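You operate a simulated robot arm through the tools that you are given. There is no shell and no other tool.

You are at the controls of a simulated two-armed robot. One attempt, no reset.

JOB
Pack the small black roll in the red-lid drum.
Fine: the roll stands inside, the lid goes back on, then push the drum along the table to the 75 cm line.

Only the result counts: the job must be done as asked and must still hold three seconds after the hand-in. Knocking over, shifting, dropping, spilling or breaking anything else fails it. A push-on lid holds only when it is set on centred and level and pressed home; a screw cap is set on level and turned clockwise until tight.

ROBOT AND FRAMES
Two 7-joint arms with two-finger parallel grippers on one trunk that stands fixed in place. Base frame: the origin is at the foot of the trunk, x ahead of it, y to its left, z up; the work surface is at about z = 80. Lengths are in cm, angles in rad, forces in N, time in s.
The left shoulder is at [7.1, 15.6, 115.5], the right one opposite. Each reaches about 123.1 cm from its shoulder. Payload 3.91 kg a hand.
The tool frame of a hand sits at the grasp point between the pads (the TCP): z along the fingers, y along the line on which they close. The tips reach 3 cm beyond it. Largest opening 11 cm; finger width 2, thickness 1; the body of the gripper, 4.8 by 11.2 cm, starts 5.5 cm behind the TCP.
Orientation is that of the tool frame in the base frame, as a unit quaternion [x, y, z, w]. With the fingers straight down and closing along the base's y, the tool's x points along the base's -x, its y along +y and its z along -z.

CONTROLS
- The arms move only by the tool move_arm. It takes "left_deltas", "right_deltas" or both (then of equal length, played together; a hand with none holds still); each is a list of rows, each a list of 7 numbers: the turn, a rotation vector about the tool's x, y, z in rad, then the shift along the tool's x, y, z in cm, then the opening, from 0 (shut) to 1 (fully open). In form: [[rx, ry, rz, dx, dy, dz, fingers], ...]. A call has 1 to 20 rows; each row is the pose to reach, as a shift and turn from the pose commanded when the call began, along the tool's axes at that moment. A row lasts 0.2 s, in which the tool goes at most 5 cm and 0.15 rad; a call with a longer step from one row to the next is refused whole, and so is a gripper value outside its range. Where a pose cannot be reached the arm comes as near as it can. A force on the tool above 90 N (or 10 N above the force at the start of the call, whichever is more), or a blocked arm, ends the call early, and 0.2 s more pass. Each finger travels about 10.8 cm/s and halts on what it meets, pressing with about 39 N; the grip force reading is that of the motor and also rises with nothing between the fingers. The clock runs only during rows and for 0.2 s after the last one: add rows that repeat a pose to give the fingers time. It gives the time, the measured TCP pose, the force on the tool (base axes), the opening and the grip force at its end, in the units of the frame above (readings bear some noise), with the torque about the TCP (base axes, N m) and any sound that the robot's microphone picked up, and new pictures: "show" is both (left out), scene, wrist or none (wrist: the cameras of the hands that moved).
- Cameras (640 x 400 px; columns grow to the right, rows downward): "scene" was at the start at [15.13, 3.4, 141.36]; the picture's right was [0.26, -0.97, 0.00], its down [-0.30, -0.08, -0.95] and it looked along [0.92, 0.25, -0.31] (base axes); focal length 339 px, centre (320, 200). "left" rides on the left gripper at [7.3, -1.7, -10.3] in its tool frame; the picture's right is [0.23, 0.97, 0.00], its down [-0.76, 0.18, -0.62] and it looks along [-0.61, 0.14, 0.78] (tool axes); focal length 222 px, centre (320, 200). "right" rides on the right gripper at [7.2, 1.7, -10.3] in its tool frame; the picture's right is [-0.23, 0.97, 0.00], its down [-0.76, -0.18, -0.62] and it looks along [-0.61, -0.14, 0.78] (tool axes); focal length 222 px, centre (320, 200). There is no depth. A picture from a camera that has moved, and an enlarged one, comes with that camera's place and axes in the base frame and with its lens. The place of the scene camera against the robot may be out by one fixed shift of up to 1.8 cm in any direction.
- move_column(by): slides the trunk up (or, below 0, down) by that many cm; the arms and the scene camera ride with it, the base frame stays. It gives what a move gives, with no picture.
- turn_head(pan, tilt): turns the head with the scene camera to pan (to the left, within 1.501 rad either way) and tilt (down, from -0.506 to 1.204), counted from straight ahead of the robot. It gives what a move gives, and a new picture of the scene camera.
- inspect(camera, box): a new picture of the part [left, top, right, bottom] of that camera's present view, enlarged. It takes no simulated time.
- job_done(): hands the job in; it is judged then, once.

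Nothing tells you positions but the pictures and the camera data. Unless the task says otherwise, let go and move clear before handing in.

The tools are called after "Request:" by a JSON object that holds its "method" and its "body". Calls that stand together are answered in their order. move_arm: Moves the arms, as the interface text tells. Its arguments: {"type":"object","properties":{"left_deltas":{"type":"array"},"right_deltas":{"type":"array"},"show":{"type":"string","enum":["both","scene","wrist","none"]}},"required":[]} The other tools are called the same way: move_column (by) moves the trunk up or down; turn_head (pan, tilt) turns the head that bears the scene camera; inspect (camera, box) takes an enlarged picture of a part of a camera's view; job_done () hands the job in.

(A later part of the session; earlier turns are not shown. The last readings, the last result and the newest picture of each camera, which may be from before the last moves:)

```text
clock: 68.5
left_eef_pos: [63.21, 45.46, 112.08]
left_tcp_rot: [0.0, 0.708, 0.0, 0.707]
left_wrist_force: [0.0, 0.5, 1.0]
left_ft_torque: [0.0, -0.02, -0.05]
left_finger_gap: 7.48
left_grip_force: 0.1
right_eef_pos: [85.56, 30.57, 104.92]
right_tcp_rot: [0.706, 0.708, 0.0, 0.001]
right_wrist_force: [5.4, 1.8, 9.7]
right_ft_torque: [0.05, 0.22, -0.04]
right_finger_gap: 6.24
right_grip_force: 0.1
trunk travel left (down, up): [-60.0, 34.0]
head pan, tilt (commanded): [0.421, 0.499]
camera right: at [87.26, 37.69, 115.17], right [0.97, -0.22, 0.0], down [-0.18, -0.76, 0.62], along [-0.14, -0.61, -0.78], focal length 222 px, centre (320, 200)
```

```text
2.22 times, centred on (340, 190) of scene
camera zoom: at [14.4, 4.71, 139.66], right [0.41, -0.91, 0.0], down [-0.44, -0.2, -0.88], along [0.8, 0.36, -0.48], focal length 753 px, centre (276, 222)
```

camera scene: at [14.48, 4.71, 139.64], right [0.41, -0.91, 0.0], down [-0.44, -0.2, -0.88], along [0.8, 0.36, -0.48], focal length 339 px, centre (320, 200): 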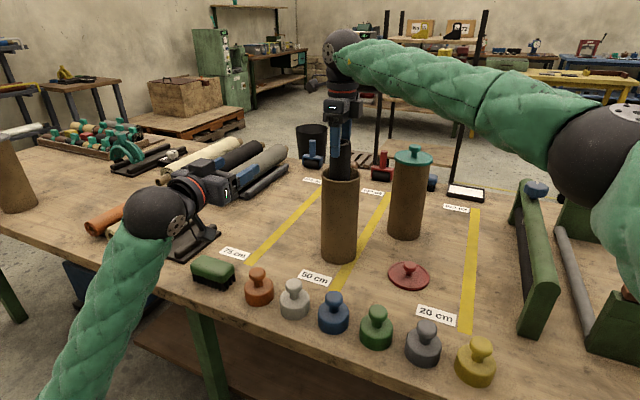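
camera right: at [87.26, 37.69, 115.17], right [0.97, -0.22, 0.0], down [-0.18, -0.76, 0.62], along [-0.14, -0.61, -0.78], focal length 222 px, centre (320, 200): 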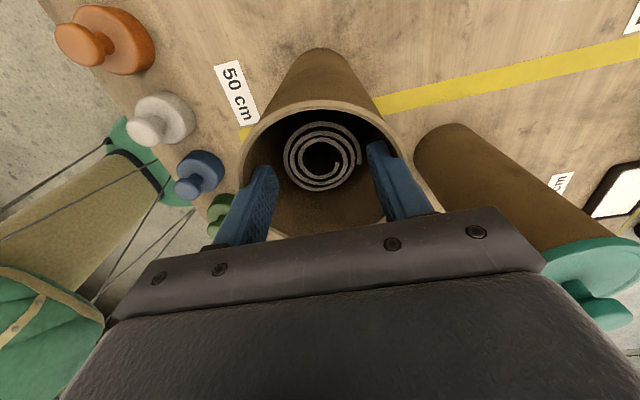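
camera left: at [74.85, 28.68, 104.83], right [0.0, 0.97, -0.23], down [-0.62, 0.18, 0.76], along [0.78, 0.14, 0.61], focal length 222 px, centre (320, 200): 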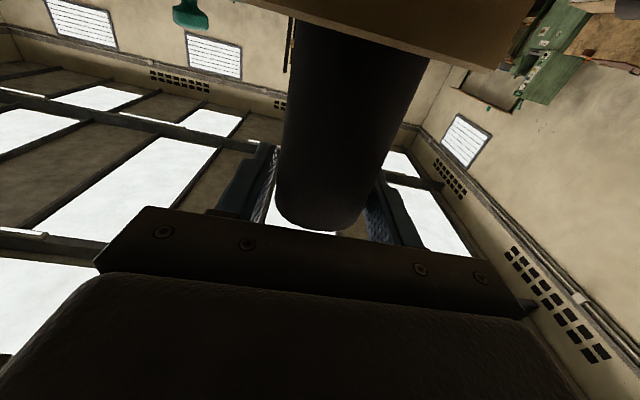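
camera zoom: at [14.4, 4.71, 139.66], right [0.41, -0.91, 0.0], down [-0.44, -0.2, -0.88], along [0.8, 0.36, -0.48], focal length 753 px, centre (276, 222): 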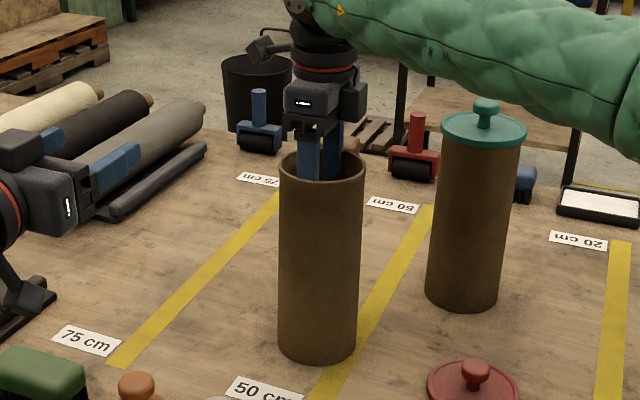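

The roll now stands on the drum floor. The fingers lightly touch the rim, so I'll narrow them a touch and rise straight out.

Request:
{"method": "move_arm", "body": {"right_deltas": [[0, 0, 0, 0, 0, 0, 0.555], [0, 0, 0, 0, 0, -0.5, 0.555], [0, 0, 0, 0, 0, -2, 0.555], [0, 0, 0, 0, 0, -4, 0.555], [0, 0, 0, 0, 0, -7, 0.555], [0, 0, 0, 0, 0, -10, 0.6], [0, 0, 0, 0, 0, -14, 0.6], [0, 0, 0, 0, 0, -18, 0.6], [0, 0, 0, 0, 0, -18, 0.6]], "show": "both"}}

Request:
{"method": "inspect", "body": {"camera": "right", "box": [240, 20, 400, 180]}}

```text
clock: 70.5
left_eef_pos: [63.27, 45.5, 112.15]
left_tcp_rot: [0.0, 0.707, 0.0, 0.707]
left_wrist_force: [-0.4, -0.2, -0.5]
left_ft_torque: [0.0, -0.02, -0.03]
left_finger_gap: 7.52
left_grip_force: 0.1
right_eef_pos: [85.56, 30.64, 122.64]
right_tcp_rot: [0.706, 0.708, -0.002, 0.001]
right_wrist_force: [-0.1, 0.1, -0.6]
right_ft_torque: [0.03, -0.01, 0.01]
right_finger_gap: 6.57
right_grip_force: 0.1
trunk travel left (down, up): [-60.0, 34.0]
head pan, tilt (commanded): [0.421, 0.499]
camera scene: at [14.5, 4.72, 139.64], right [0.41, -0.91, 0.0], down [-0.44, -0.2, -0.88], along [0.8, 0.36, -0.48], focal length 339 px, centre (320, 200)
camera right: at [87.32, 37.78, 133.03], right [0.97, -0.22, 0.0], down [-0.18, -0.76, 0.62], along [-0.14, -0.61, -0.78], focal length 222 px, centre (320, 200)
```

scene: 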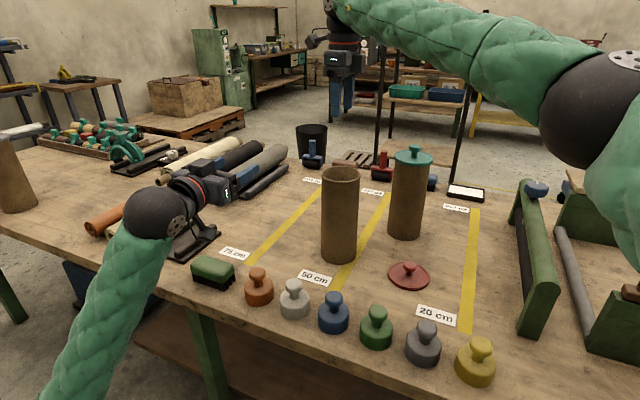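
right: 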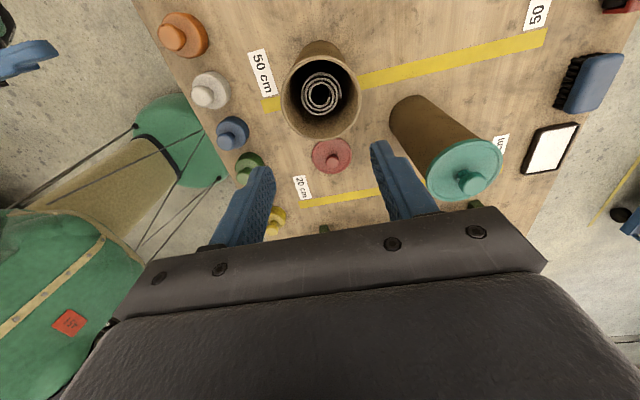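

```text
2.50 times, centred on (320, 100) of right
camera zoom: at [87.32, 37.78, 133.03], right [0.97, -0.22, 0.0], down [-0.18, -0.76, 0.62], along [-0.14, -0.61, -0.78], focal length 555 px, centre (320, 450)
```

zoom: 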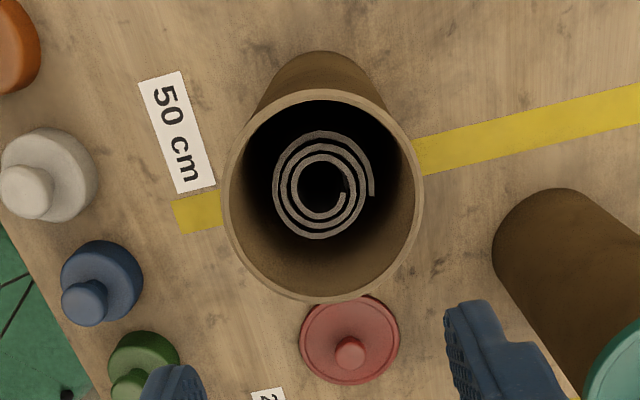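

The roll is standing inside, well below the rim, and the drum hasn't moved. Now the lid: I'll turn the right hand back to its earlier orientation while moving over the lid at (84, 10.4).

Request:
{"method": "move_arm", "body": {"right_deltas": [[0, 0, -0.131, -1.7, -0.1, 0, 0.6], [0, 0, -0.262, -3.4, -0.25, 0, 0.6], [0, 0, -0.393, -5.1, -0.4, 0, 0.6], [0, 0, -0.524, -6.8, -0.5, 0, 0.6], [0, 0, -0.654, -8.5, -0.65, 0.5, 0.6], [0, 0, -0.785, -10.2, -0.8, 1, 0.6], [0, 0, -0.916, -11.9, -0.9, 2, 0.6], [0, 0, -1.047, -13.6, -1.05, 3, 0.6], [0, 0, -1.178, -15.3, -1.2, 4, 0.6], [0, 0, -1.309, -17, -1.3, 5, 0.6], [0, 0, -1.44, -18.7, -1.45, 6, 0.6], [0, 0, -1.5708, -20.2, -1.55, 7, 0.6], [0, 0, -1.5708, -20.2, -1.55, 7, 0.6]], "show": "both"}}

Request:
{"method": "inspect", "body": {"camera": "scene", "box": [280, 120, 400, 280]}}

Request:
{"method": "inspect", "body": {"camera": "right", "box": [200, 0, 440, 200]}}

```text
clock: 73.3
left_eef_pos: [63.26, 45.53, 112.02]
left_tcp_rot: [-0.001, 0.707, 0.001, 0.707]
left_wrist_force: [0.2, -0.1, 0.0]
left_ft_torque: [0.0, 0.0, 0.0]
left_finger_gap: 7.48
left_grip_force: 0.2
right_eef_pos: [84.06, 10.46, 115.76]
right_tcp_rot: [-0.003, 1.0, -0.001, 0.0]
right_wrist_force: [-0.4, 0.6, -0.7]
right_ft_torque: [-0.04, 0.01, 0.03]
right_finger_gap: 6.61
right_grip_force: 0.0
trunk travel left (down, up): [-60.0, 34.0]
head pan, tilt (commanded): [0.421, 0.499]
camera scene: at [14.4, 4.76, 139.65], right [0.41, -0.91, 0.0], down [-0.44, -0.2, -0.88], along [0.8, 0.36, -0.48], focal length 339 px, centre (320, 200)
camera right: at [76.85, 11.98, 126.14], right [0.22, 0.97, 0.0], down [0.76, -0.17, 0.62], along [0.61, -0.14, -0.78], focal length 222 px, centre (320, 200)
```

scene: 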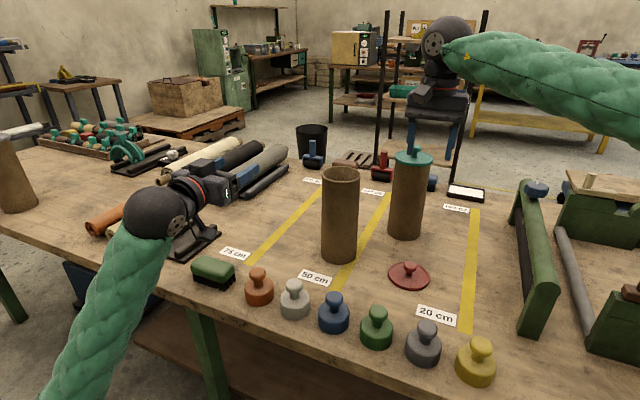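
right: 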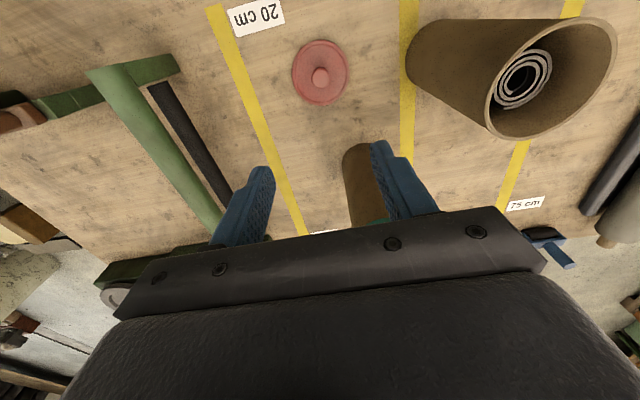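

```text
2.50 times, centred on (340, 200) of scene
camera zoom: at [14.4, 4.76, 139.65], right [0.41, -0.91, 0.0], down [-0.44, -0.2, -0.88], along [0.8, 0.36, -0.48], focal length 848 px, centre (270, 200)
```

zoom: 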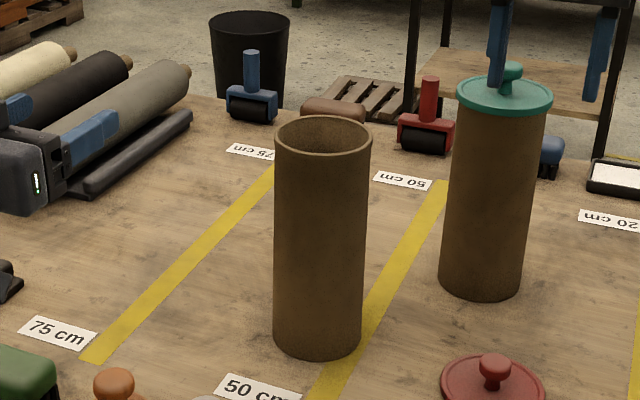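

```text
2.00 times, centred on (320, 100) of right
camera zoom: at [76.85, 11.98, 126.14], right [0.22, 0.97, 0.0], down [0.76, -0.17, 0.62], along [0.61, -0.14, -0.78], focal length 444 px, centre (320, 400)
```

zoom: 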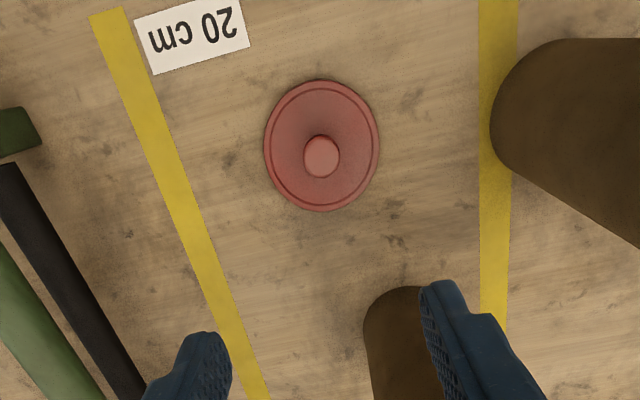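

The drum hasn't shifted and the lid sits centred under the hand. I'll descend to the knob, stopping at the earlier grip height.

Request:
{"method": "move_arm", "body": {"right_deltas": [[0, 0, 0, 0, 0, 4, 0.6], [0, 0, 0, 0, 0, 8, 0.6], [0, 0, 0, 0, 0, 12, 0.6], [0, 0, 0, 0, 0, 16, 0.6], [0, 0, 0, 0, 0, 20, 0.6], [0, 0, 0, 0, 0, 24, 0.6], [0, 0, 0, 0, 0, 27, 0.6], [0, 0, 0, 0, 0, 29, 0.6], [0, 0, 0, 0, 0, 30, 0.6], [0, 0, 0, 0, 0, 30.8, 0.6], [0, 0, 0, 0, 0, 30.8, 0.6]], "show": "wrist"}}

Request:
{"method": "inspect", "body": {"camera": "right", "box": [220, 60, 420, 240]}}

```text
clock: 75.7
left_eef_pos: [63.16, 45.42, 112.16]
left_tcp_rot: [0.0, 0.707, 0.0, 0.707]
left_wrist_force: [-0.4, 0.1, -0.3]
left_ft_torque: [0.0, 0.0, -0.02]
left_finger_gap: 7.48
left_grip_force: 0.1
right_eef_pos: [84.03, 10.28, 84.9]
right_tcp_rot: [-0.002, 1.0, -0.001, 0.0]
right_wrist_force: [-1.0, 0.7, 0.4]
right_ft_torque: [-0.03, 0.02, -0.02]
right_finger_gap: 6.61
right_grip_force: 0.1
trunk travel left (down, up): [-60.0, 34.0]
head pan, tilt (commanded): [0.421, 0.499]
camera right: at [76.82, 11.89, 95.37], right [0.22, 0.97, 0.0], down [0.76, -0.17, 0.62], along [0.61, -0.14, -0.78], focal length 222 px, centre (320, 200)
```

right: 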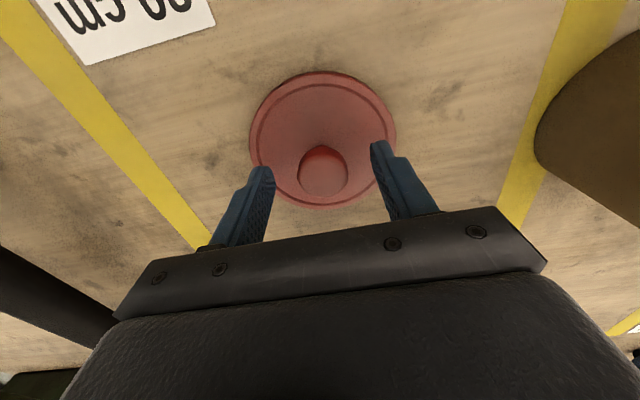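

```text
2.22 times, centred on (320, 150) of right
camera zoom: at [76.82, 11.89, 95.37], right [0.22, 0.97, 0.0], down [0.76, -0.17, 0.62], along [0.61, -0.14, -0.78], focal length 494 px, centre (320, 311)
```

zoom: 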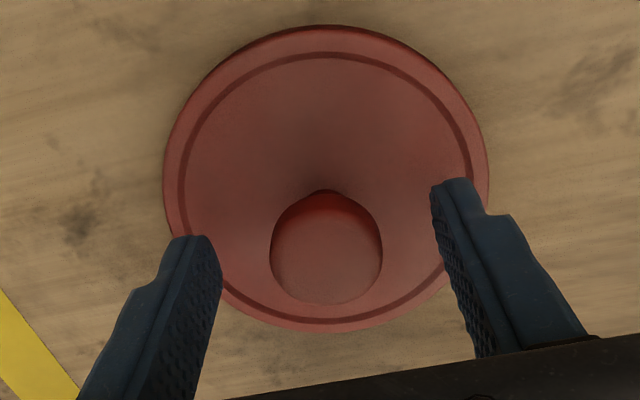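

The view is a few pixels off from the original grip, so I'll nudge the hand to match (about 0.25 cm in x, 0.15 cm in y) and then close on the knob.

Request:
{"method": "move_arm", "body": {"right_deltas": [[0, 0, 0, 0.25, 0.15, 0.1, 0.6], [0, 0, 0, 0.25, 0.15, 0.1, 0.4], [0, 0, 0, 0.25, 0.15, 0.1, 0.15], [0, 0, 0, 0.25, 0.15, 0.1, 0.1], [0, 0, 0, 0.25, 0.15, 0.1, 0.1]], "show": "wrist"}}

Request:
{"method": "inspect", "body": {"camera": "right", "box": [220, 60, 420, 240]}}

```text
clock: 76.9
left_eef_pos: [63.16, 45.57, 112.08]
left_tcp_rot: [0.0, 0.707, 0.0, 0.707]
left_wrist_force: [-0.5, 0.6, 1.1]
left_ft_torque: [-0.01, 0.0, -0.02]
left_finger_gap: 7.48
left_grip_force: 0.1
right_eef_pos: [83.81, 10.45, 84.97]
right_tcp_rot: [-0.002, 1.0, -0.001, 0.0]
right_wrist_force: [0.4, 0.5, 0.7]
right_ft_torque: [0.06, -0.01, 0.0]
right_finger_gap: 2.98
right_grip_force: 38.7
trunk travel left (down, up): [-60.0, 34.0]
head pan, tilt (commanded): [0.421, 0.499]
camera right: at [76.6, 12.04, 95.27], right [0.22, 0.97, 0.0], down [0.76, -0.17, 0.62], along [0.61, -0.14, -0.78], focal length 222 px, centre (320, 200)
```

right: 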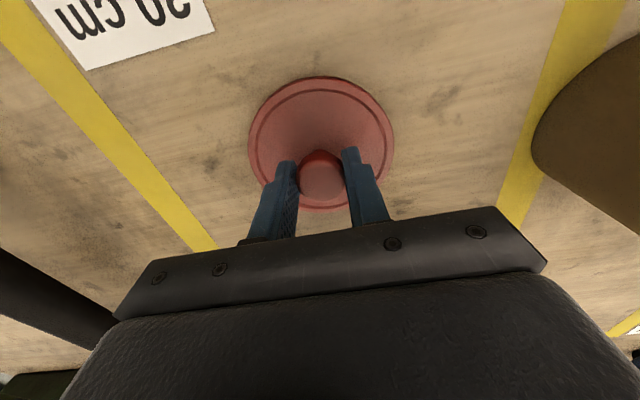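

```text
2.22 times, centred on (320, 150) of right
camera zoom: at [76.6, 12.04, 95.27], right [0.22, 0.97, 0.0], down [0.76, -0.17, 0.62], along [0.61, -0.14, -0.78], focal length 494 px, centre (320, 311)
```

zoom: 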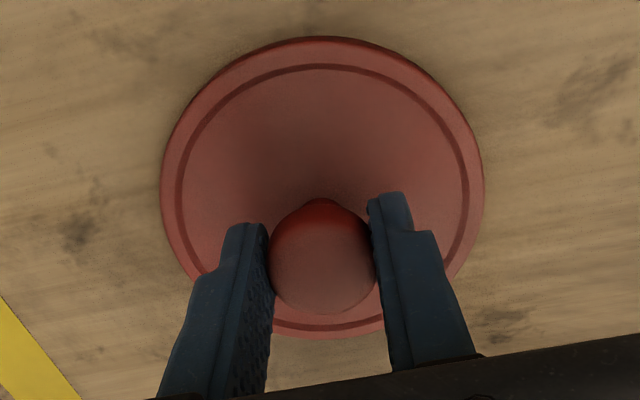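

The grip on the knob now matches the original one. I'll lift the lid and bring it above the drum mouth at a safe height.

Request:
{"method": "move_arm", "body": {"right_deltas": [[0, 0, 0, 0, 0, -1, 0.1], [0, 0, 0, 0, 0, -4, 0.1], [0, 0, 0, 0, 0, -8, 0.1], [0, 0, 0, 0, 0, -12, 0.1], [0, 0, 0, 0, 0, -16, 0.1], [0, 0, 0, 0, 0, -20, 0.1], [0, 0, 0, 0, 0, -24, 0.1], [0, 0, 0, 0, 0, -28, 0.1], [0, 0, 0, 0, 1, -31, 0.1], [0, 0, 0, -0.3, 4, -32, 0.1], [0, 0, 0, -0.6, 8, -32, 0.1], [0, 0, 0, -1, 12, -32, 0.1], [0, 0, 0, -1.3, 16, -32, 0.1], [0, 0, 0, -1.6, 18.5, -32, 0.1], [0, 0, 0, -1.68, 19.94, -32, 0.1], [0, 0, 0, -1.68, 19.94, -32, 0.1]], "show": "both"}}

Request:
{"method": "inspect", "body": {"camera": "scene", "box": [280, 100, 400, 280]}}

Request:
{"method": "inspect", "body": {"camera": "right", "box": [220, 30, 420, 230]}}

```text
clock: 80.3
left_eef_pos: [63.19, 45.53, 112.24]
left_tcp_rot: [-0.001, 0.707, 0.001, 0.707]
left_wrist_force: [-1.0, -0.3, -0.1]
left_ft_torque: [0.03, 0.0, -0.02]
left_finger_gap: 7.48
left_grip_force: 0.0
right_eef_pos: [85.45, 30.33, 116.81]
right_tcp_rot: [-0.002, 1.0, -0.001, 0.0]
right_wrist_force: [-0.2, 0.0, -0.3]
right_ft_torque: [0.01, -0.01, -0.02]
right_finger_gap: 2.98
right_grip_force: 38.9
trunk travel left (down, up): [-60.0, 34.0]
head pan, tilt (commanded): [0.421, 0.499]
camera scene: at [14.44, 4.68, 139.65], right [0.41, -0.91, 0.0], down [-0.44, -0.2, -0.88], along [0.8, 0.36, -0.48], focal length 339 px, centre (320, 200)
camera right: at [78.21, 32.03, 127.22], right [0.22, 0.97, 0.0], down [0.76, -0.17, 0.62], along [0.61, -0.14, -0.78], focal length 222 px, centre (320, 200)
```

scene: 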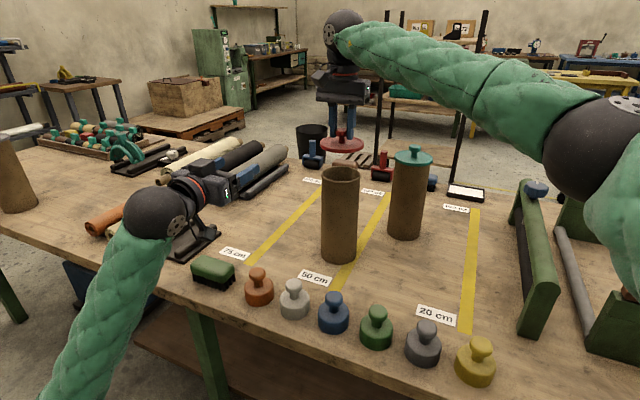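
right: 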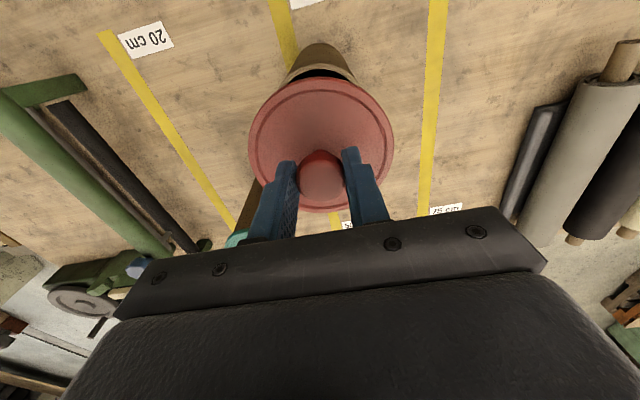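

```text
2.22 times, centred on (340, 190) of scene
camera zoom: at [14.44, 4.68, 139.65], right [0.41, -0.91, 0.0], down [-0.44, -0.2, -0.88], along [0.8, 0.36, -0.48], focal length 753 px, centre (276, 222)
```

zoom: 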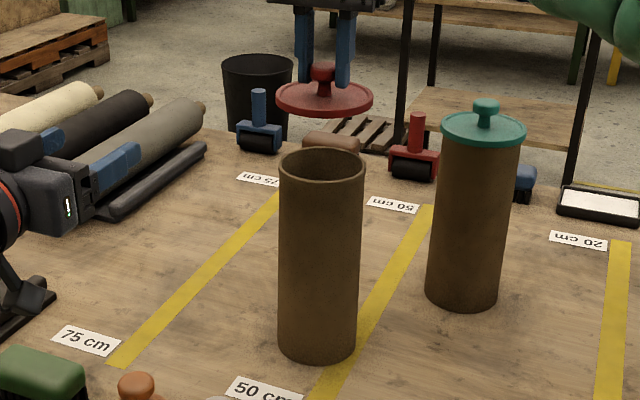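

```text
2.00 times, centred on (320, 130) of right
camera zoom: at [78.21, 32.03, 127.22], right [0.22, 0.97, 0.0], down [0.76, -0.17, 0.62], along [0.61, -0.14, -0.78], focal length 444 px, centre (320, 340)
```

zoom: 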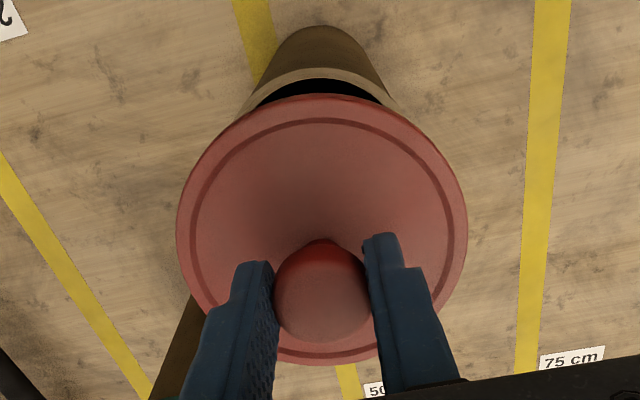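

The lid is centred over the drum as far as both views show. I'll lower it to just above the rim.

Request:
{"method": "move_arm", "body": {"right_deltas": [[0, 0, 0, 0, 0, 2, 0.1], [0, 0, 0, 0, 0, 4, 0.1], [0, 0, 0, 0, 0, 5.5, 0.1], [0, 0, 0, 0, 0, 6.4, 0.1], [0, 0, 0, 0, 0, 6.4, 0.1]], "show": "wrist"}}

Request:
{"method": "inspect", "body": {"camera": "scene", "box": [300, 130, 380, 210]}}

Request:
{"method": "inspect", "body": {"camera": "right", "box": [220, 30, 420, 230]}}

```text
clock: 81.5
left_eef_pos: [63.23, 45.39, 112.13]
left_tcp_rot: [0.0, 0.707, 0.0, 0.707]
left_wrist_force: [-0.4, -0.4, -0.1]
left_ft_torque: [0.02, -0.03, -0.01]
left_finger_gap: 7.47
left_grip_force: 0.2
right_eef_pos: [85.41, 30.33, 110.46]
right_tcp_rot: [-0.002, 1.0, 0.0, 0.001]
right_wrist_force: [0.2, -0.6, -1.1]
right_ft_torque: [0.03, 0.0, 0.04]
right_finger_gap: 3.01
right_grip_force: 39.1
trunk travel left (down, up): [-60.0, 34.0]
head pan, tilt (commanded): [0.421, 0.499]
camera right: at [78.22, 32.03, 120.79], right [0.22, 0.97, 0.0], down [0.76, -0.17, 0.62], along [0.61, -0.14, -0.78], focal length 222 px, centre (320, 200)
```

right: 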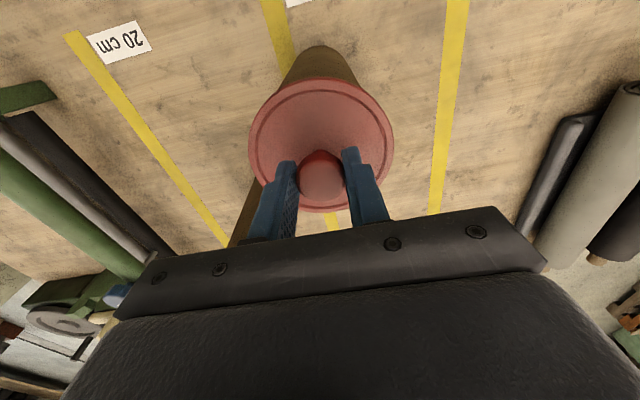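

```text
5.00 times, centred on (340, 170) of scene
camera zoom: at [14.43, 4.72, 139.65], right [0.41, -0.91, 0.0], down [-0.44, -0.2, -0.88], along [0.8, 0.36, -0.48], focal length 1695 px, centre (220, 350)
```

zoom: 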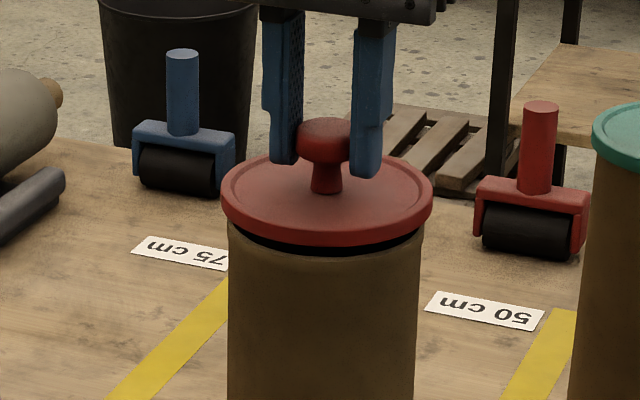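

```text
2.00 times, centred on (320, 130) of right
camera zoom: at [78.22, 32.03, 120.79], right [0.22, 0.97, 0.0], down [0.76, -0.17, 0.62], along [0.61, -0.14, -0.78], focal length 444 px, centre (320, 340)
```

zoom: 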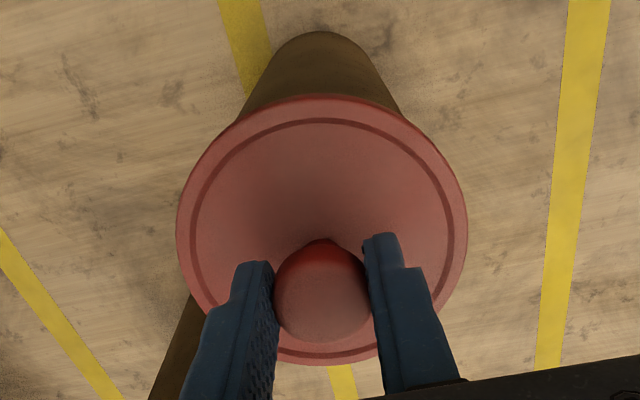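

The lid hovers just above the rim, centred the same as originally. I'll lower it in small steps and watch the force.

Request:
{"method": "move_arm", "body": {"right_deltas": [[0, 0, 0, 0, 0, 0.3, 0.1], [0, 0, 0, 0, 0, 0.6, 0.1], [0, 0, 0, 0, 0, 0.6, 0.1]], "show": "none"}}

Request:
{"method": "move_arm", "body": {"right_deltas": [[0, 0, 0, 0, 0, 0.2, 0.1], [0, 0, 0, 0, 0, 0.4, 0.1], [0, 0, 0, 0, 0, 0.4, 0.1]], "show": "none"}}

Request:
{"method": "inspect", "body": {"camera": "scene", "box": [300, 130, 380, 210]}}

```text
clock: 82.3
left_eef_pos: [63.2, 45.45, 112.12]
left_tcp_rot: [0.0, 0.707, 0.0, 0.707]
left_wrist_force: [0.1, -0.1, 0.2]
left_ft_torque: [0.04, 0.02, 0.0]
left_finger_gap: 7.45
left_grip_force: 0.0
right_eef_pos: [85.37, 30.46, 109.81]
right_tcp_rot: [-0.002, 1.0, 0.0, 0.0]
right_wrist_force: [-0.5, -0.9, -0.4]
right_ft_torque: [-0.01, 0.01, 0.03]
right_finger_gap: 2.99
right_grip_force: 38.8
trunk travel left (down, up): [-60.0, 34.0]
head pan, tilt (commanded): [0.421, 0.499]
```

```text
clock: 83.1
left_eef_pos: [63.22, 45.45, 112.23]
left_tcp_rot: [0.0, 0.707, 0.0, 0.707]
left_wrist_force: [-0.5, 0.3, -0.9]
left_ft_torque: [0.0, -0.02, -0.01]
left_finger_gap: 7.48
left_grip_force: 0.0
right_eef_pos: [85.4, 30.46, 109.55]
right_tcp_rot: [-0.002, 1.0, 0.0, 0.001]
right_wrist_force: [3.5, 2.0, 12.5]
right_ft_torque: [-0.09, 0.35, -0.03]
right_finger_gap: 2.99
right_grip_force: 38.9
trunk travel left (down, up): [-60.0, 34.0]
head pan, tilt (commanded): [0.421, 0.499]
```

```text
5.00 times, centred on (340, 170) of scene
camera zoom: at [14.37, 4.71, 139.67], right [0.41, -0.91, 0.0], down [-0.44, -0.2, -0.88], along [0.8, 0.36, -0.48], focal length 1695 px, centre (220, 350)
```

zoom: 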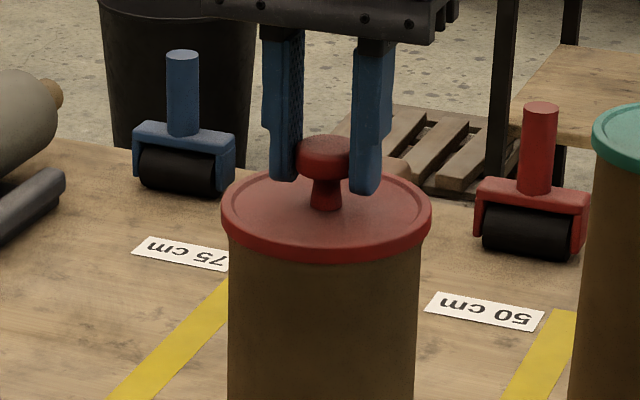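

Contact came at about 12 N, mostly on the robot side of the rim with the lid pushed toward +x. I'll lift 0.3 cm, shift 0.15 cm toward +x and a hair toward +y, and lower again.

Request:
{"method": "move_arm", "body": {"right_deltas": [[0, 0, 0, 0, 0, -0.3, 0.1], [0, 0, 0, -0.15, 0.07, -0.3, 0.1], [0, 0, 0, -0.15, 0.07, -0.1, 0.1], [0, 0, 0, -0.15, 0.07, 0, 0.1], [0, 0, 0, -0.15, 0.07, 0, 0.1]], "show": "none"}}

```text
clock: 84.3
left_eef_pos: [63.04, 45.39, 112.16]
left_tcp_rot: [0.0, 0.707, 0.0, 0.707]
left_wrist_force: [0.1, 0.2, -0.2]
left_ft_torque: [-0.02, -0.02, -0.05]
left_finger_gap: 7.48
left_grip_force: 0.1
right_eef_pos: [85.47, 30.57, 109.46]
right_tcp_rot: [-0.001, 1.0, 0.0, 0.001]
right_wrist_force: [3.5, 2.9, 12.9]
right_ft_torque: [-0.1, 0.36, -0.04]
right_finger_gap: 3.03
right_grip_force: 38.7
trunk travel left (down, up): [-60.0, 34.0]
head pan, tilt (commanded): [0.421, 0.499]
```

Request:
{"method": "inspect", "body": {"camera": "scene", "box": [310, 155, 370, 205]}}

Request:
{"method": "inspect", "body": {"camera": "right", "box": [230, 50, 410, 220]}}

```text
8.00 times, centred on (340, 180) of scene
camera zoom: at [14.36, 4.71, 139.67], right [0.41, -0.91, 0.0], down [-0.44, -0.2, -0.88], along [0.8, 0.36, -0.48], focal length 2712 px, centre (160, 360)
```

zoom: 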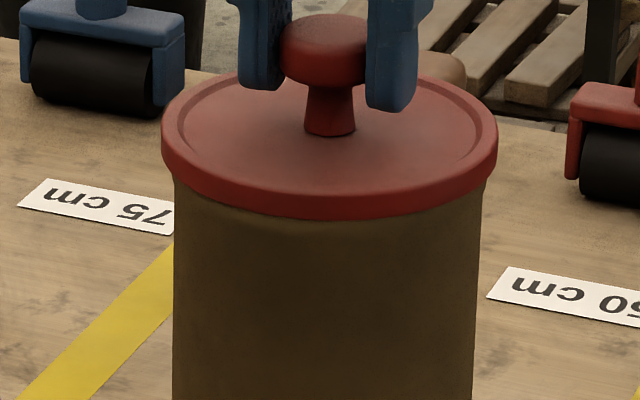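

```text
2.35 times, centred on (320, 135) of right
camera zoom: at [78.33, 32.09, 119.91], right [0.22, 0.97, 0.0], down [0.76, -0.17, 0.62], along [0.61, -0.14, -0.78], focal length 523 px, centre (320, 353)
```

zoom: 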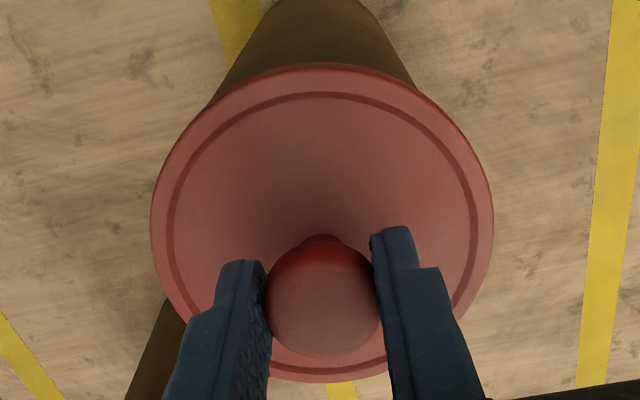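

The lid sits evenly on the rim from both views. I'll press down progressively while holding the knob and listen for the seat.

Request:
{"method": "move_arm", "body": {"right_deltas": [[0, 0, 0, 0, 0, 0.15, 0.1], [0, 0, 0, 0, 0, 0.3, 0.1], [0, 0, 0, 0, 0, 0.3, 0.1]], "show": "none"}}

```text
clock: 85.1
left_eef_pos: [63.1, 45.47, 112.25]
left_tcp_rot: [0.0, 0.707, 0.0, 0.707]
left_wrist_force: [-0.2, 0.8, 0.7]
left_ft_torque: [-0.03, 0.05, -0.01]
left_finger_gap: 7.51
left_grip_force: 0.0
right_eef_pos: [85.42, 30.37, 109.24]
right_tcp_rot: [-0.002, 1.0, -0.001, 0.0]
right_wrist_force: [5.0, 2.8, 20.8]
right_ft_torque: [-0.04, 0.77, -0.11]
right_finger_gap: 2.98
right_grip_force: 39.4
trunk travel left (down, up): [-60.0, 34.0]
head pan, tilt (commanded): [0.421, 0.499]
```

The load is all on the robot-side rim, so the lid still wants to go further +x. I'll lift slightly, shift 0.3 cm in +x, and lower again.

Request:
{"method": "move_arm", "body": {"right_deltas": [[0, 0, 0, 0, 0, -0.4, 0.1], [0, 0, 0, 0, 0, -0.7, 0.1], [0, 0, 0, -0.3, 0.05, -0.7, 0.1], [0, 0, 0, -0.3, 0.05, -0.4, 0.1], [0, 0, 0, -0.3, 0.05, -0.2, 0.1], [0, 0, 0, -0.3, 0.05, -0.2, 0.1]], "show": "none"}}

```text
clock: 86.5
left_eef_pos: [63.21, 45.31, 112.14]
left_tcp_rot: [-0.001, 0.707, 0.001, 0.707]
left_wrist_force: [0.2, -0.4, 0.8]
left_ft_torque: [-0.02, -0.01, -0.02]
left_finger_gap: 7.48
left_grip_force: 0.0
right_eef_pos: [85.76, 30.52, 109.44]
right_tcp_rot: [-0.001, 1.0, 0.001, 0.001]
right_wrist_force: [1.9, 0.3, 11.8]
right_ft_torque: [0.52, 0.25, -0.12]
right_finger_gap: 3.01
right_grip_force: 38.6
trunk travel left (down, up): [-60.0, 34.0]
head pan, tilt (commanded): [0.421, 0.499]
```

Now the contact is on the +y/-x side and weaker laterally, so we're near centre. I'll shift +0.1 in x and -0.15 in y and press again gently.

Request:
{"method": "move_arm", "body": {"right_deltas": [[0, 0, 0, 0, 0, -0.3, 0.1], [0, 0, 0, -0.1, -0.15, -0.3, 0.1], [0, 0, 0, -0.1, -0.15, 0, 0.1], [0, 0, 0, -0.1, -0.15, 0.1, 0.1], [0, 0, 0, -0.1, -0.15, 0.1, 0.1]], "show": "none"}}

Request:
{"method": "inspect", "body": {"camera": "scene", "box": [310, 155, 370, 205]}}

```text
clock: 87.7
left_eef_pos: [63.2, 45.39, 112.22]
left_tcp_rot: [0.0, 0.707, -0.001, 0.708]
left_wrist_force: [-0.4, -0.3, -0.2]
left_ft_torque: [-0.02, 0.03, 0.05]
left_finger_gap: 7.5
left_grip_force: 0.0
right_eef_pos: [85.94, 30.4, 109.3]
right_tcp_rot: [-0.002, 1.0, -0.001, 0.001]
right_wrist_force: [2.1, 3.1, 11.8]
right_ft_torque: [0.57, 0.29, -0.08]
right_finger_gap: 3.0
right_grip_force: 39.3
trunk travel left (down, up): [-60.0, 34.0]
head pan, tilt (commanded): [0.421, 0.499]
```

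```text
8.00 times, centred on (340, 180) of scene
camera zoom: at [14.35, 4.71, 139.67], right [0.41, -0.91, 0.0], down [-0.44, -0.2, -0.88], along [0.8, 0.36, -0.48], focal length 2712 px, centre (160, 360)
```

zoom: 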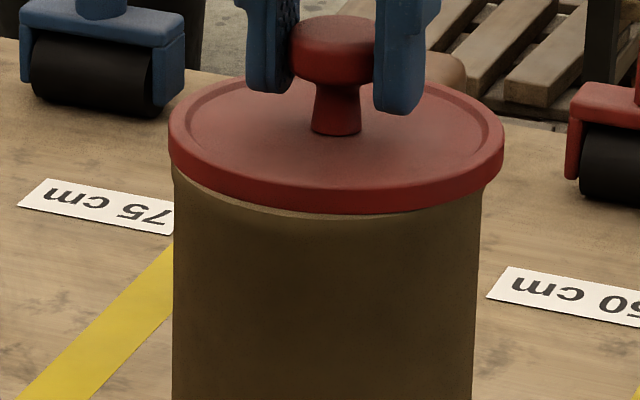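

That moved the lid visibly off-centre to the right, so the earlier spot was right. I'll lift it, return to (85.48, 30.48), and recheck contact there.

Request:
{"method": "move_arm", "body": {"right_deltas": [[0, 0, 0, 0, 0, -0.5, 0.1], [0, 0, 0, 0, 0, -1, 0.1], [0, 0, 0, 0.25, 0.05, -1, 0.1], [0, 0, 0, 0.45, 0.1, -1, 0.1], [0, 0, 0, 0.45, 0.1, -1, 0.1]], "show": "wrist"}}

Request:
{"method": "inspect", "body": {"camera": "scene", "box": [310, 150, 370, 200]}}

Request:
{"method": "inspect", "body": {"camera": "right", "box": [230, 30, 410, 220]}}

```text
clock: 88.9
left_eef_pos: [63.13, 45.4, 112.15]
left_tcp_rot: [-0.001, 0.707, 0.001, 0.707]
left_wrist_force: [-0.7, -0.3, 0.0]
left_ft_torque: [0.02, 0.01, 0.0]
left_finger_gap: 7.47
left_grip_force: 0.1
right_eef_pos: [85.39, 30.52, 110.22]
right_tcp_rot: [-0.002, 1.0, -0.001, 0.0]
right_wrist_force: [0.2, 0.2, -0.2]
right_ft_torque: [0.0, 0.01, 0.03]
right_finger_gap: 2.97
right_grip_force: 38.8
trunk travel left (down, up): [-60.0, 34.0]
head pan, tilt (commanded): [0.421, 0.499]
camera right: at [78.34, 32.11, 120.6], right [0.22, 0.97, 0.0], down [0.76, -0.17, 0.62], along [0.61, -0.14, -0.78], focal length 222 px, centre (320, 200)
```

right: 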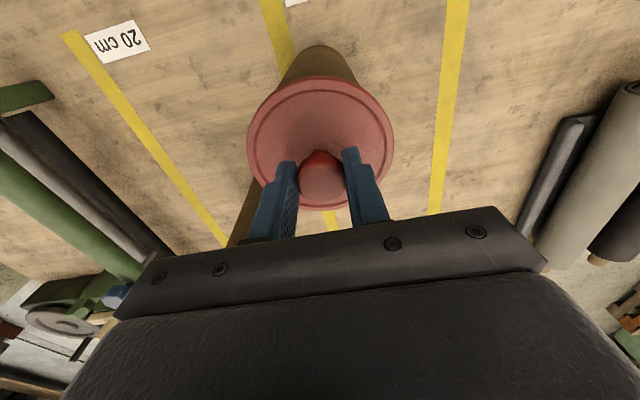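

```text
8.00 times, centred on (340, 175) of scene
camera zoom: at [14.45, 4.73, 139.65], right [0.41, -0.91, 0.0], down [-0.44, -0.2, -0.88], along [0.8, 0.36, -0.48], focal length 2712 px, centre (160, 400)
```

zoom: 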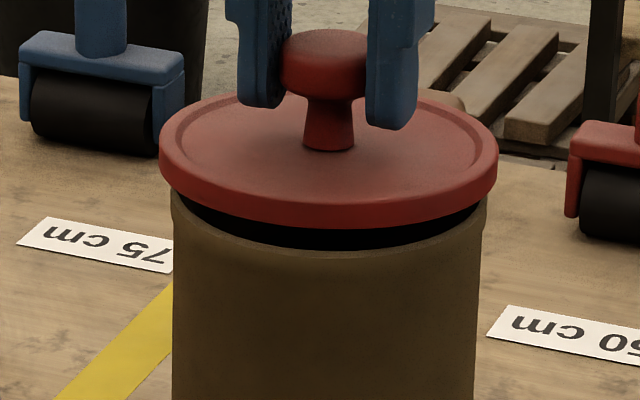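

```text
2.11 times, centred on (320, 125) of right
camera zoom: at [78.34, 32.11, 120.6], right [0.22, 0.97, 0.0], down [0.76, -0.17, 0.62], along [0.61, -0.14, -0.78], focal length 468 px, centre (320, 358)
```

zoom: 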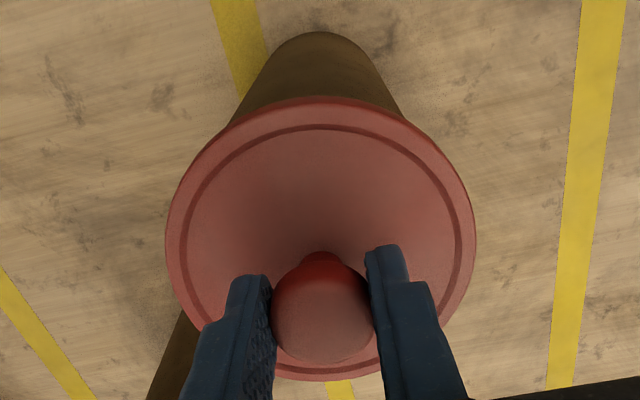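

The lid is centred within about 0.1–0.2 cm, and the one-sided contact seems to come from a slight pitch in the grip that pressing evens out. I'll lower again here and check where the load sits.

Request:
{"method": "move_arm", "body": {"right_deltas": [[0, 0, 0, 0, 0, 0.4, 0.1], [0, 0, 0, 0, 0, 0.8, 0.1], [0, 0, 0, 0, 0, 0.9, 0.1], [0, 0, 0, 0, 0, 0.9, 0.1]], "show": "none"}}

```text
clock: 89.9
left_eef_pos: [63.11, 45.46, 112.19]
left_tcp_rot: [0.0, 0.707, 0.0, 0.707]
left_wrist_force: [0.0, -0.7, 0.8]
left_ft_torque: [0.05, -0.01, -0.04]
left_finger_gap: 7.48
left_grip_force: 0.0
right_eef_pos: [85.55, 30.39, 109.32]
right_tcp_rot: [-0.001, 1.0, -0.001, 0.001]
right_wrist_force: [1.2, 0.8, 5.5]
right_ft_torque: [-0.23, -0.08, 0.06]
right_finger_gap: 3.01
right_grip_force: 39.2
trunk travel left (down, up): [-60.0, 34.0]
head pan, tilt (commanded): [0.421, 0.499]
```

Request:
{"method": "move_arm", "body": {"right_deltas": [[0, 0, 0, 0, 0, 0.15, 0.1], [0, 0, 0, 0, 0, 0.25, 0.1], [0, 0, 0, 0, 0, 0.25, 0.1]], "show": "none"}}

```text
clock: 90.7
left_eef_pos: [63.12, 45.46, 112.08]
left_tcp_rot: [-0.001, 0.707, 0.001, 0.707]
left_wrist_force: [0.5, 0.0, 0.4]
left_ft_torque: [-0.01, 0.01, 0.01]
left_finger_gap: 7.49
left_grip_force: 0.0
right_eef_pos: [85.35, 30.47, 109.19]
right_tcp_rot: [-0.002, 1.0, -0.001, 0.001]
right_wrist_force: [3.9, 3.0, 12.4]
right_ft_torque: [-0.41, 0.21, 0.06]
right_finger_gap: 3.01
right_grip_force: 39.1
trunk travel left (down, up): [-60.0, 34.0]
head pan, tilt (commanded): [0.421, 0.499]
```

Contact is now on the -y side, so rather than fight the tilt in my grip I'll let the lid settle freely on the rim: ease pressure, open, and look.

Request:
{"method": "move_arm", "body": {"right_deltas": [[0, 0, 0, 0, 0, -0.1, 0.1], [0, 0, 0, 0, 0, -0.15, 0.1], [0, 0, 0, 0, 0, -0.15, 0.32], [0, 0, 0, 0, 0, -0.15, 0.4], [0, 0, 0, 0, 0, -0.15, 0.45]], "show": "wrist"}}

Request:
{"method": "inspect", "body": {"camera": "scene", "box": [310, 150, 370, 200]}}

Request:
{"method": "inspect", "body": {"camera": "right", "box": [230, 30, 410, 220]}}

```text
clock: 91.9
left_eef_pos: [63.11, 45.43, 112.13]
left_tcp_rot: [-0.001, 0.707, 0.001, 0.707]
left_wrist_force: [0.3, -0.8, 0.1]
left_ft_torque: [-0.06, 0.0, -0.01]
left_finger_gap: 7.5
left_grip_force: 0.1
right_eef_pos: [85.54, 30.48, 109.24]
right_tcp_rot: [-0.002, 1.0, 0.0, 0.0]
right_wrist_force: [0.5, 0.5, 0.0]
right_ft_torque: [-0.02, 0.0, 0.02]
right_finger_gap: 4.95
right_grip_force: 0.0
trunk travel left (down, up): [-60.0, 34.0]
head pan, tilt (commanded): [0.421, 0.499]
camera right: at [78.31, 32.1, 119.6], right [0.22, 0.97, 0.0], down [0.76, -0.17, 0.62], along [0.61, -0.14, -0.78], focal length 222 px, centre (320, 200)
```

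right: 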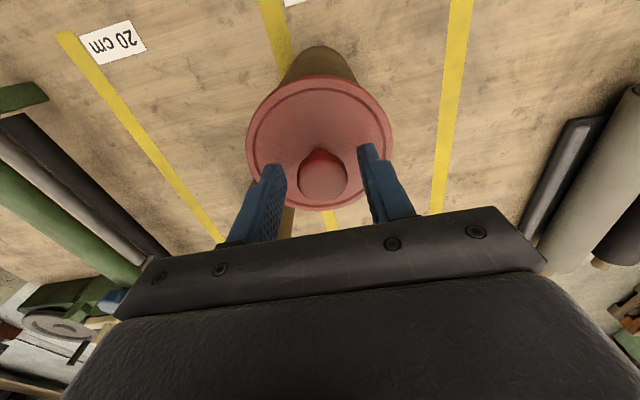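

```text
8.00 times, centred on (340, 175) of scene
camera zoom: at [14.43, 4.72, 139.65], right [0.41, -0.91, 0.0], down [-0.44, -0.2, -0.88], along [0.8, 0.36, -0.48], focal length 2712 px, centre (160, 400)
```

zoom: 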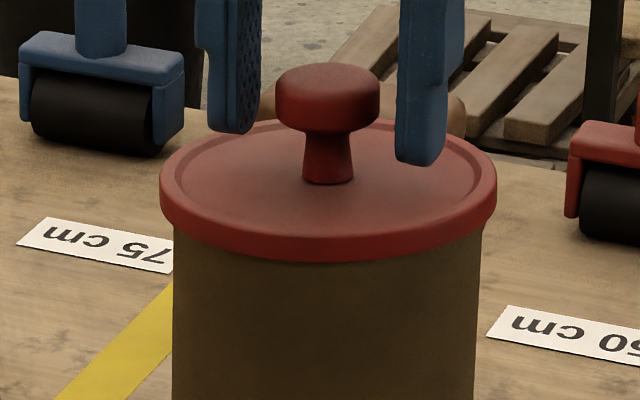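

```text
2.11 times, centred on (320, 125) of right
camera zoom: at [78.31, 32.1, 119.6], right [0.22, 0.97, 0.0], down [0.76, -0.17, 0.62], along [0.61, -0.14, -0.78], focal length 468 px, centre (320, 358)
```

zoom: 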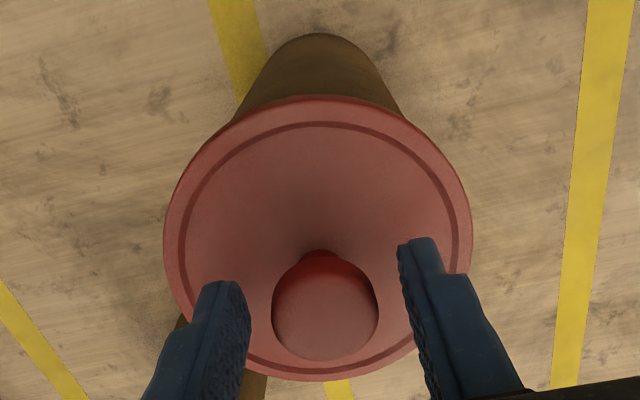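

The freed lid sits level and centred (overhang equal on both sides). Now I'll rise, close the fingers into a fist, and press straight down on the knob's top.

Request:
{"method": "move_arm", "body": {"right_deltas": [[0, 0, 0, 0, 0, -1.5, 0.45], [0, 0, 0, 0, 0, -4, 0.45], [0, 0, 0, 0, 0, -5.5, 0.45], [0, 0, 0, 0, 0, -5.5, 0.2], [0, 0, 0, 0, 0, -5.5, 0], [0, 0, 0, 0, 0, -5.5, 0]], "show": "wrist"}}

Request:
{"method": "inspect", "body": {"camera": "right", "box": [230, 30, 410, 220]}}

Request:
{"method": "inspect", "body": {"camera": "scene", "box": [300, 120, 380, 200]}}

```text
clock: 93.3
left_eef_pos: [63.29, 45.4, 112.26]
left_tcp_rot: [0.0, 0.707, 0.001, 0.707]
left_wrist_force: [-0.4, 0.7, -0.1]
left_ft_torque: [0.01, -0.01, 0.0]
left_finger_gap: 7.49
left_grip_force: 0.1
right_eef_pos: [85.51, 30.57, 114.67]
right_tcp_rot: [-0.002, 1.0, -0.002, 0.001]
right_wrist_force: [-1.1, -0.1, 0.4]
right_ft_torque: [0.04, 0.0, -0.02]
right_finger_gap: 0.0
right_grip_force: 37.6
trunk travel left (down, up): [-60.0, 34.0]
head pan, tilt (commanded): [0.421, 0.499]
camera right: at [78.3, 32.17, 125.07], right [0.22, 0.97, 0.0], down [0.76, -0.17, 0.62], along [0.61, -0.14, -0.78], focal length 222 px, centre (320, 200)
```

right: 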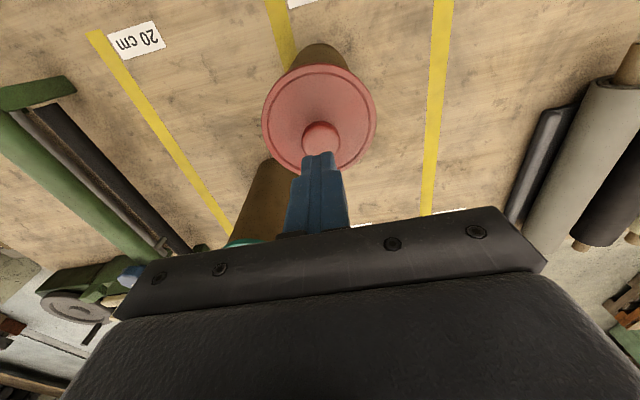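

```text
2.11 times, centred on (320, 125) of right
camera zoom: at [78.3, 32.17, 125.07], right [0.22, 0.97, 0.0], down [0.76, -0.17, 0.62], along [0.61, -0.14, -0.78], focal length 468 px, centre (320, 358)
```

zoom: 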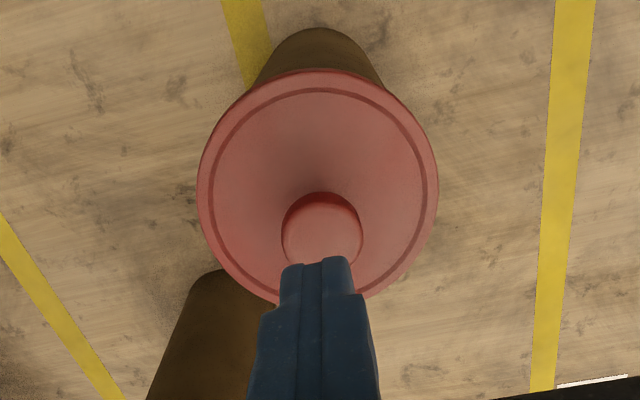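

```text
5.00 times, centred on (340, 160) of scene
camera zoom: at [14.43, 4.73, 139.65], right [0.41, -0.91, 0.0], down [-0.44, -0.2, -0.88], along [0.8, 0.36, -0.48], focal length 1695 px, centre (220, 400)
```

zoom: 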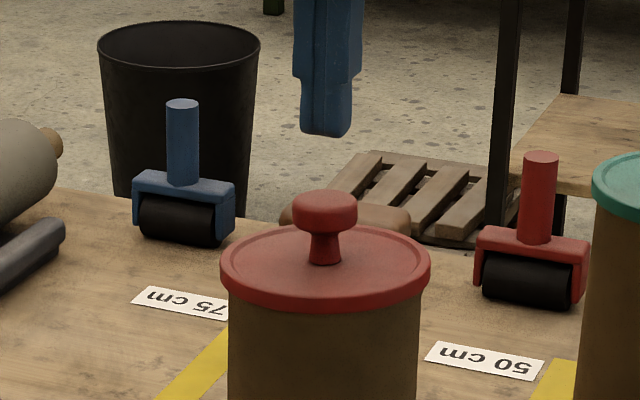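

The fist is aligned with the knob's centre to about 1 mm. I'll lower until touching the knob and then press.

Request:
{"method": "move_arm", "body": {"right_deltas": [[0, 0, 0, 0, 0, 1, 0], [0, 0, 0, 0, 0, 2, 0], [0, 0, 0, 0, 0, 2.5, 0], [0, 0, 0, 0, 0, 2.8, 0], [0, 0, 0, 0, 0, 2.8, 0]], "show": "none"}}

Request:
{"method": "inspect", "body": {"camera": "scene", "box": [310, 140, 370, 200]}}

```text
clock: 94.5
left_eef_pos: [63.06, 45.34, 112.08]
left_tcp_rot: [-0.001, 0.707, 0.0, 0.707]
left_wrist_force: [1.4, -0.9, 0.1]
left_ft_torque: [-0.01, -0.01, 0.02]
left_finger_gap: 7.46
left_grip_force: 0.1
right_eef_pos: [85.48, 30.52, 112.04]
right_tcp_rot: [-0.001, 1.0, -0.001, 0.0]
right_wrist_force: [0.7, -0.3, 0.7]
right_ft_torque: [-0.01, 0.05, 0.02]
right_finger_gap: 0.0
right_grip_force: 38.1
trunk travel left (down, up): [-60.0, 34.0]
head pan, tilt (commanded): [0.421, 0.499]
```

```text
6.67 times, centred on (340, 170) of scene
camera zoom: at [14.42, 4.73, 139.65], right [0.41, -0.91, 0.0], down [-0.44, -0.2, -0.88], along [0.8, 0.36, -0.48], focal length 2260 px, centre (187, 400)
```

zoom: 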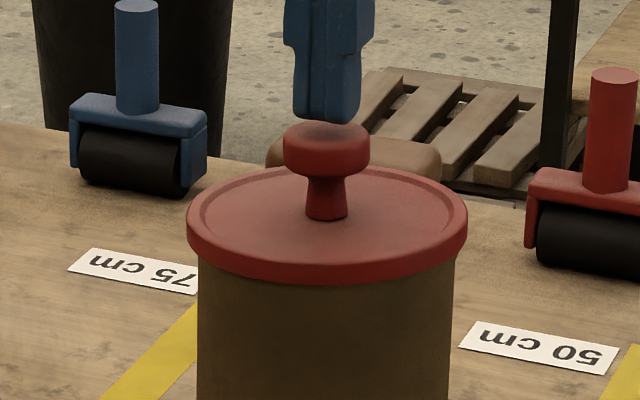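

Request:
{"method": "move_arm", "body": {"right_deltas": [[0, 0, 0, 0, 0, 0.3, 0], [0, 0, 0, 0, 0, 0.6, 0], [0, 0, 0, 0, 0, 0.6, 0]], "show": "none"}}

```text
clock: 95.3
left_eef_pos: [63.2, 45.55, 112.15]
left_tcp_rot: [0.0, 0.707, 0.0, 0.707]
left_wrist_force: [1.1, 0.0, 0.0]
left_ft_torque: [0.02, 0.01, -0.02]
left_finger_gap: 7.49
left_grip_force: 0.1
right_eef_pos: [85.52, 30.53, 111.46]
right_tcp_rot: [-0.002, 1.0, -0.001, 0.001]
right_wrist_force: [0.6, 2.1, 7.6]
right_ft_torque: [0.02, 0.04, 0.01]
right_finger_gap: 0.02
right_grip_force: 37.4
trunk travel left (down, up): [-60.0, 34.0]
head pan, tilt (commanded): [0.421, 0.499]
```

Contact is centred (7.6 N, negligible torque). I'll press harder in small steps.

Request:
{"method": "move_arm", "body": {"right_deltas": [[0, 0, 0, 0, 0, 0.15, 0], [0, 0, 0, 0, 0, 0.3, 0], [0, 0, 0, 0, 0, 0.3, 0]], "show": "none"}}

```text
clock: 96.1
left_eef_pos: [63.06, 45.39, 112.25]
left_tcp_rot: [0.0, 0.706, 0.001, 0.708]
left_wrist_force: [0.7, 0.5, -0.7]
left_ft_torque: [0.03, 0.01, 0.0]
left_finger_gap: 7.48
left_grip_force: 0.1
right_eef_pos: [85.36, 30.49, 111.11]
right_tcp_rot: [-0.001, 1.0, -0.001, 0.001]
right_wrist_force: [-0.3, -1.1, 16.2]
right_ft_torque: [-0.04, 0.05, -0.02]
right_finger_gap: 0.0
right_grip_force: 37.9
trunk travel left (down, up): [-60.0, 34.0]
head pan, tilt (commanded): [0.421, 0.499]
heard: snap
```

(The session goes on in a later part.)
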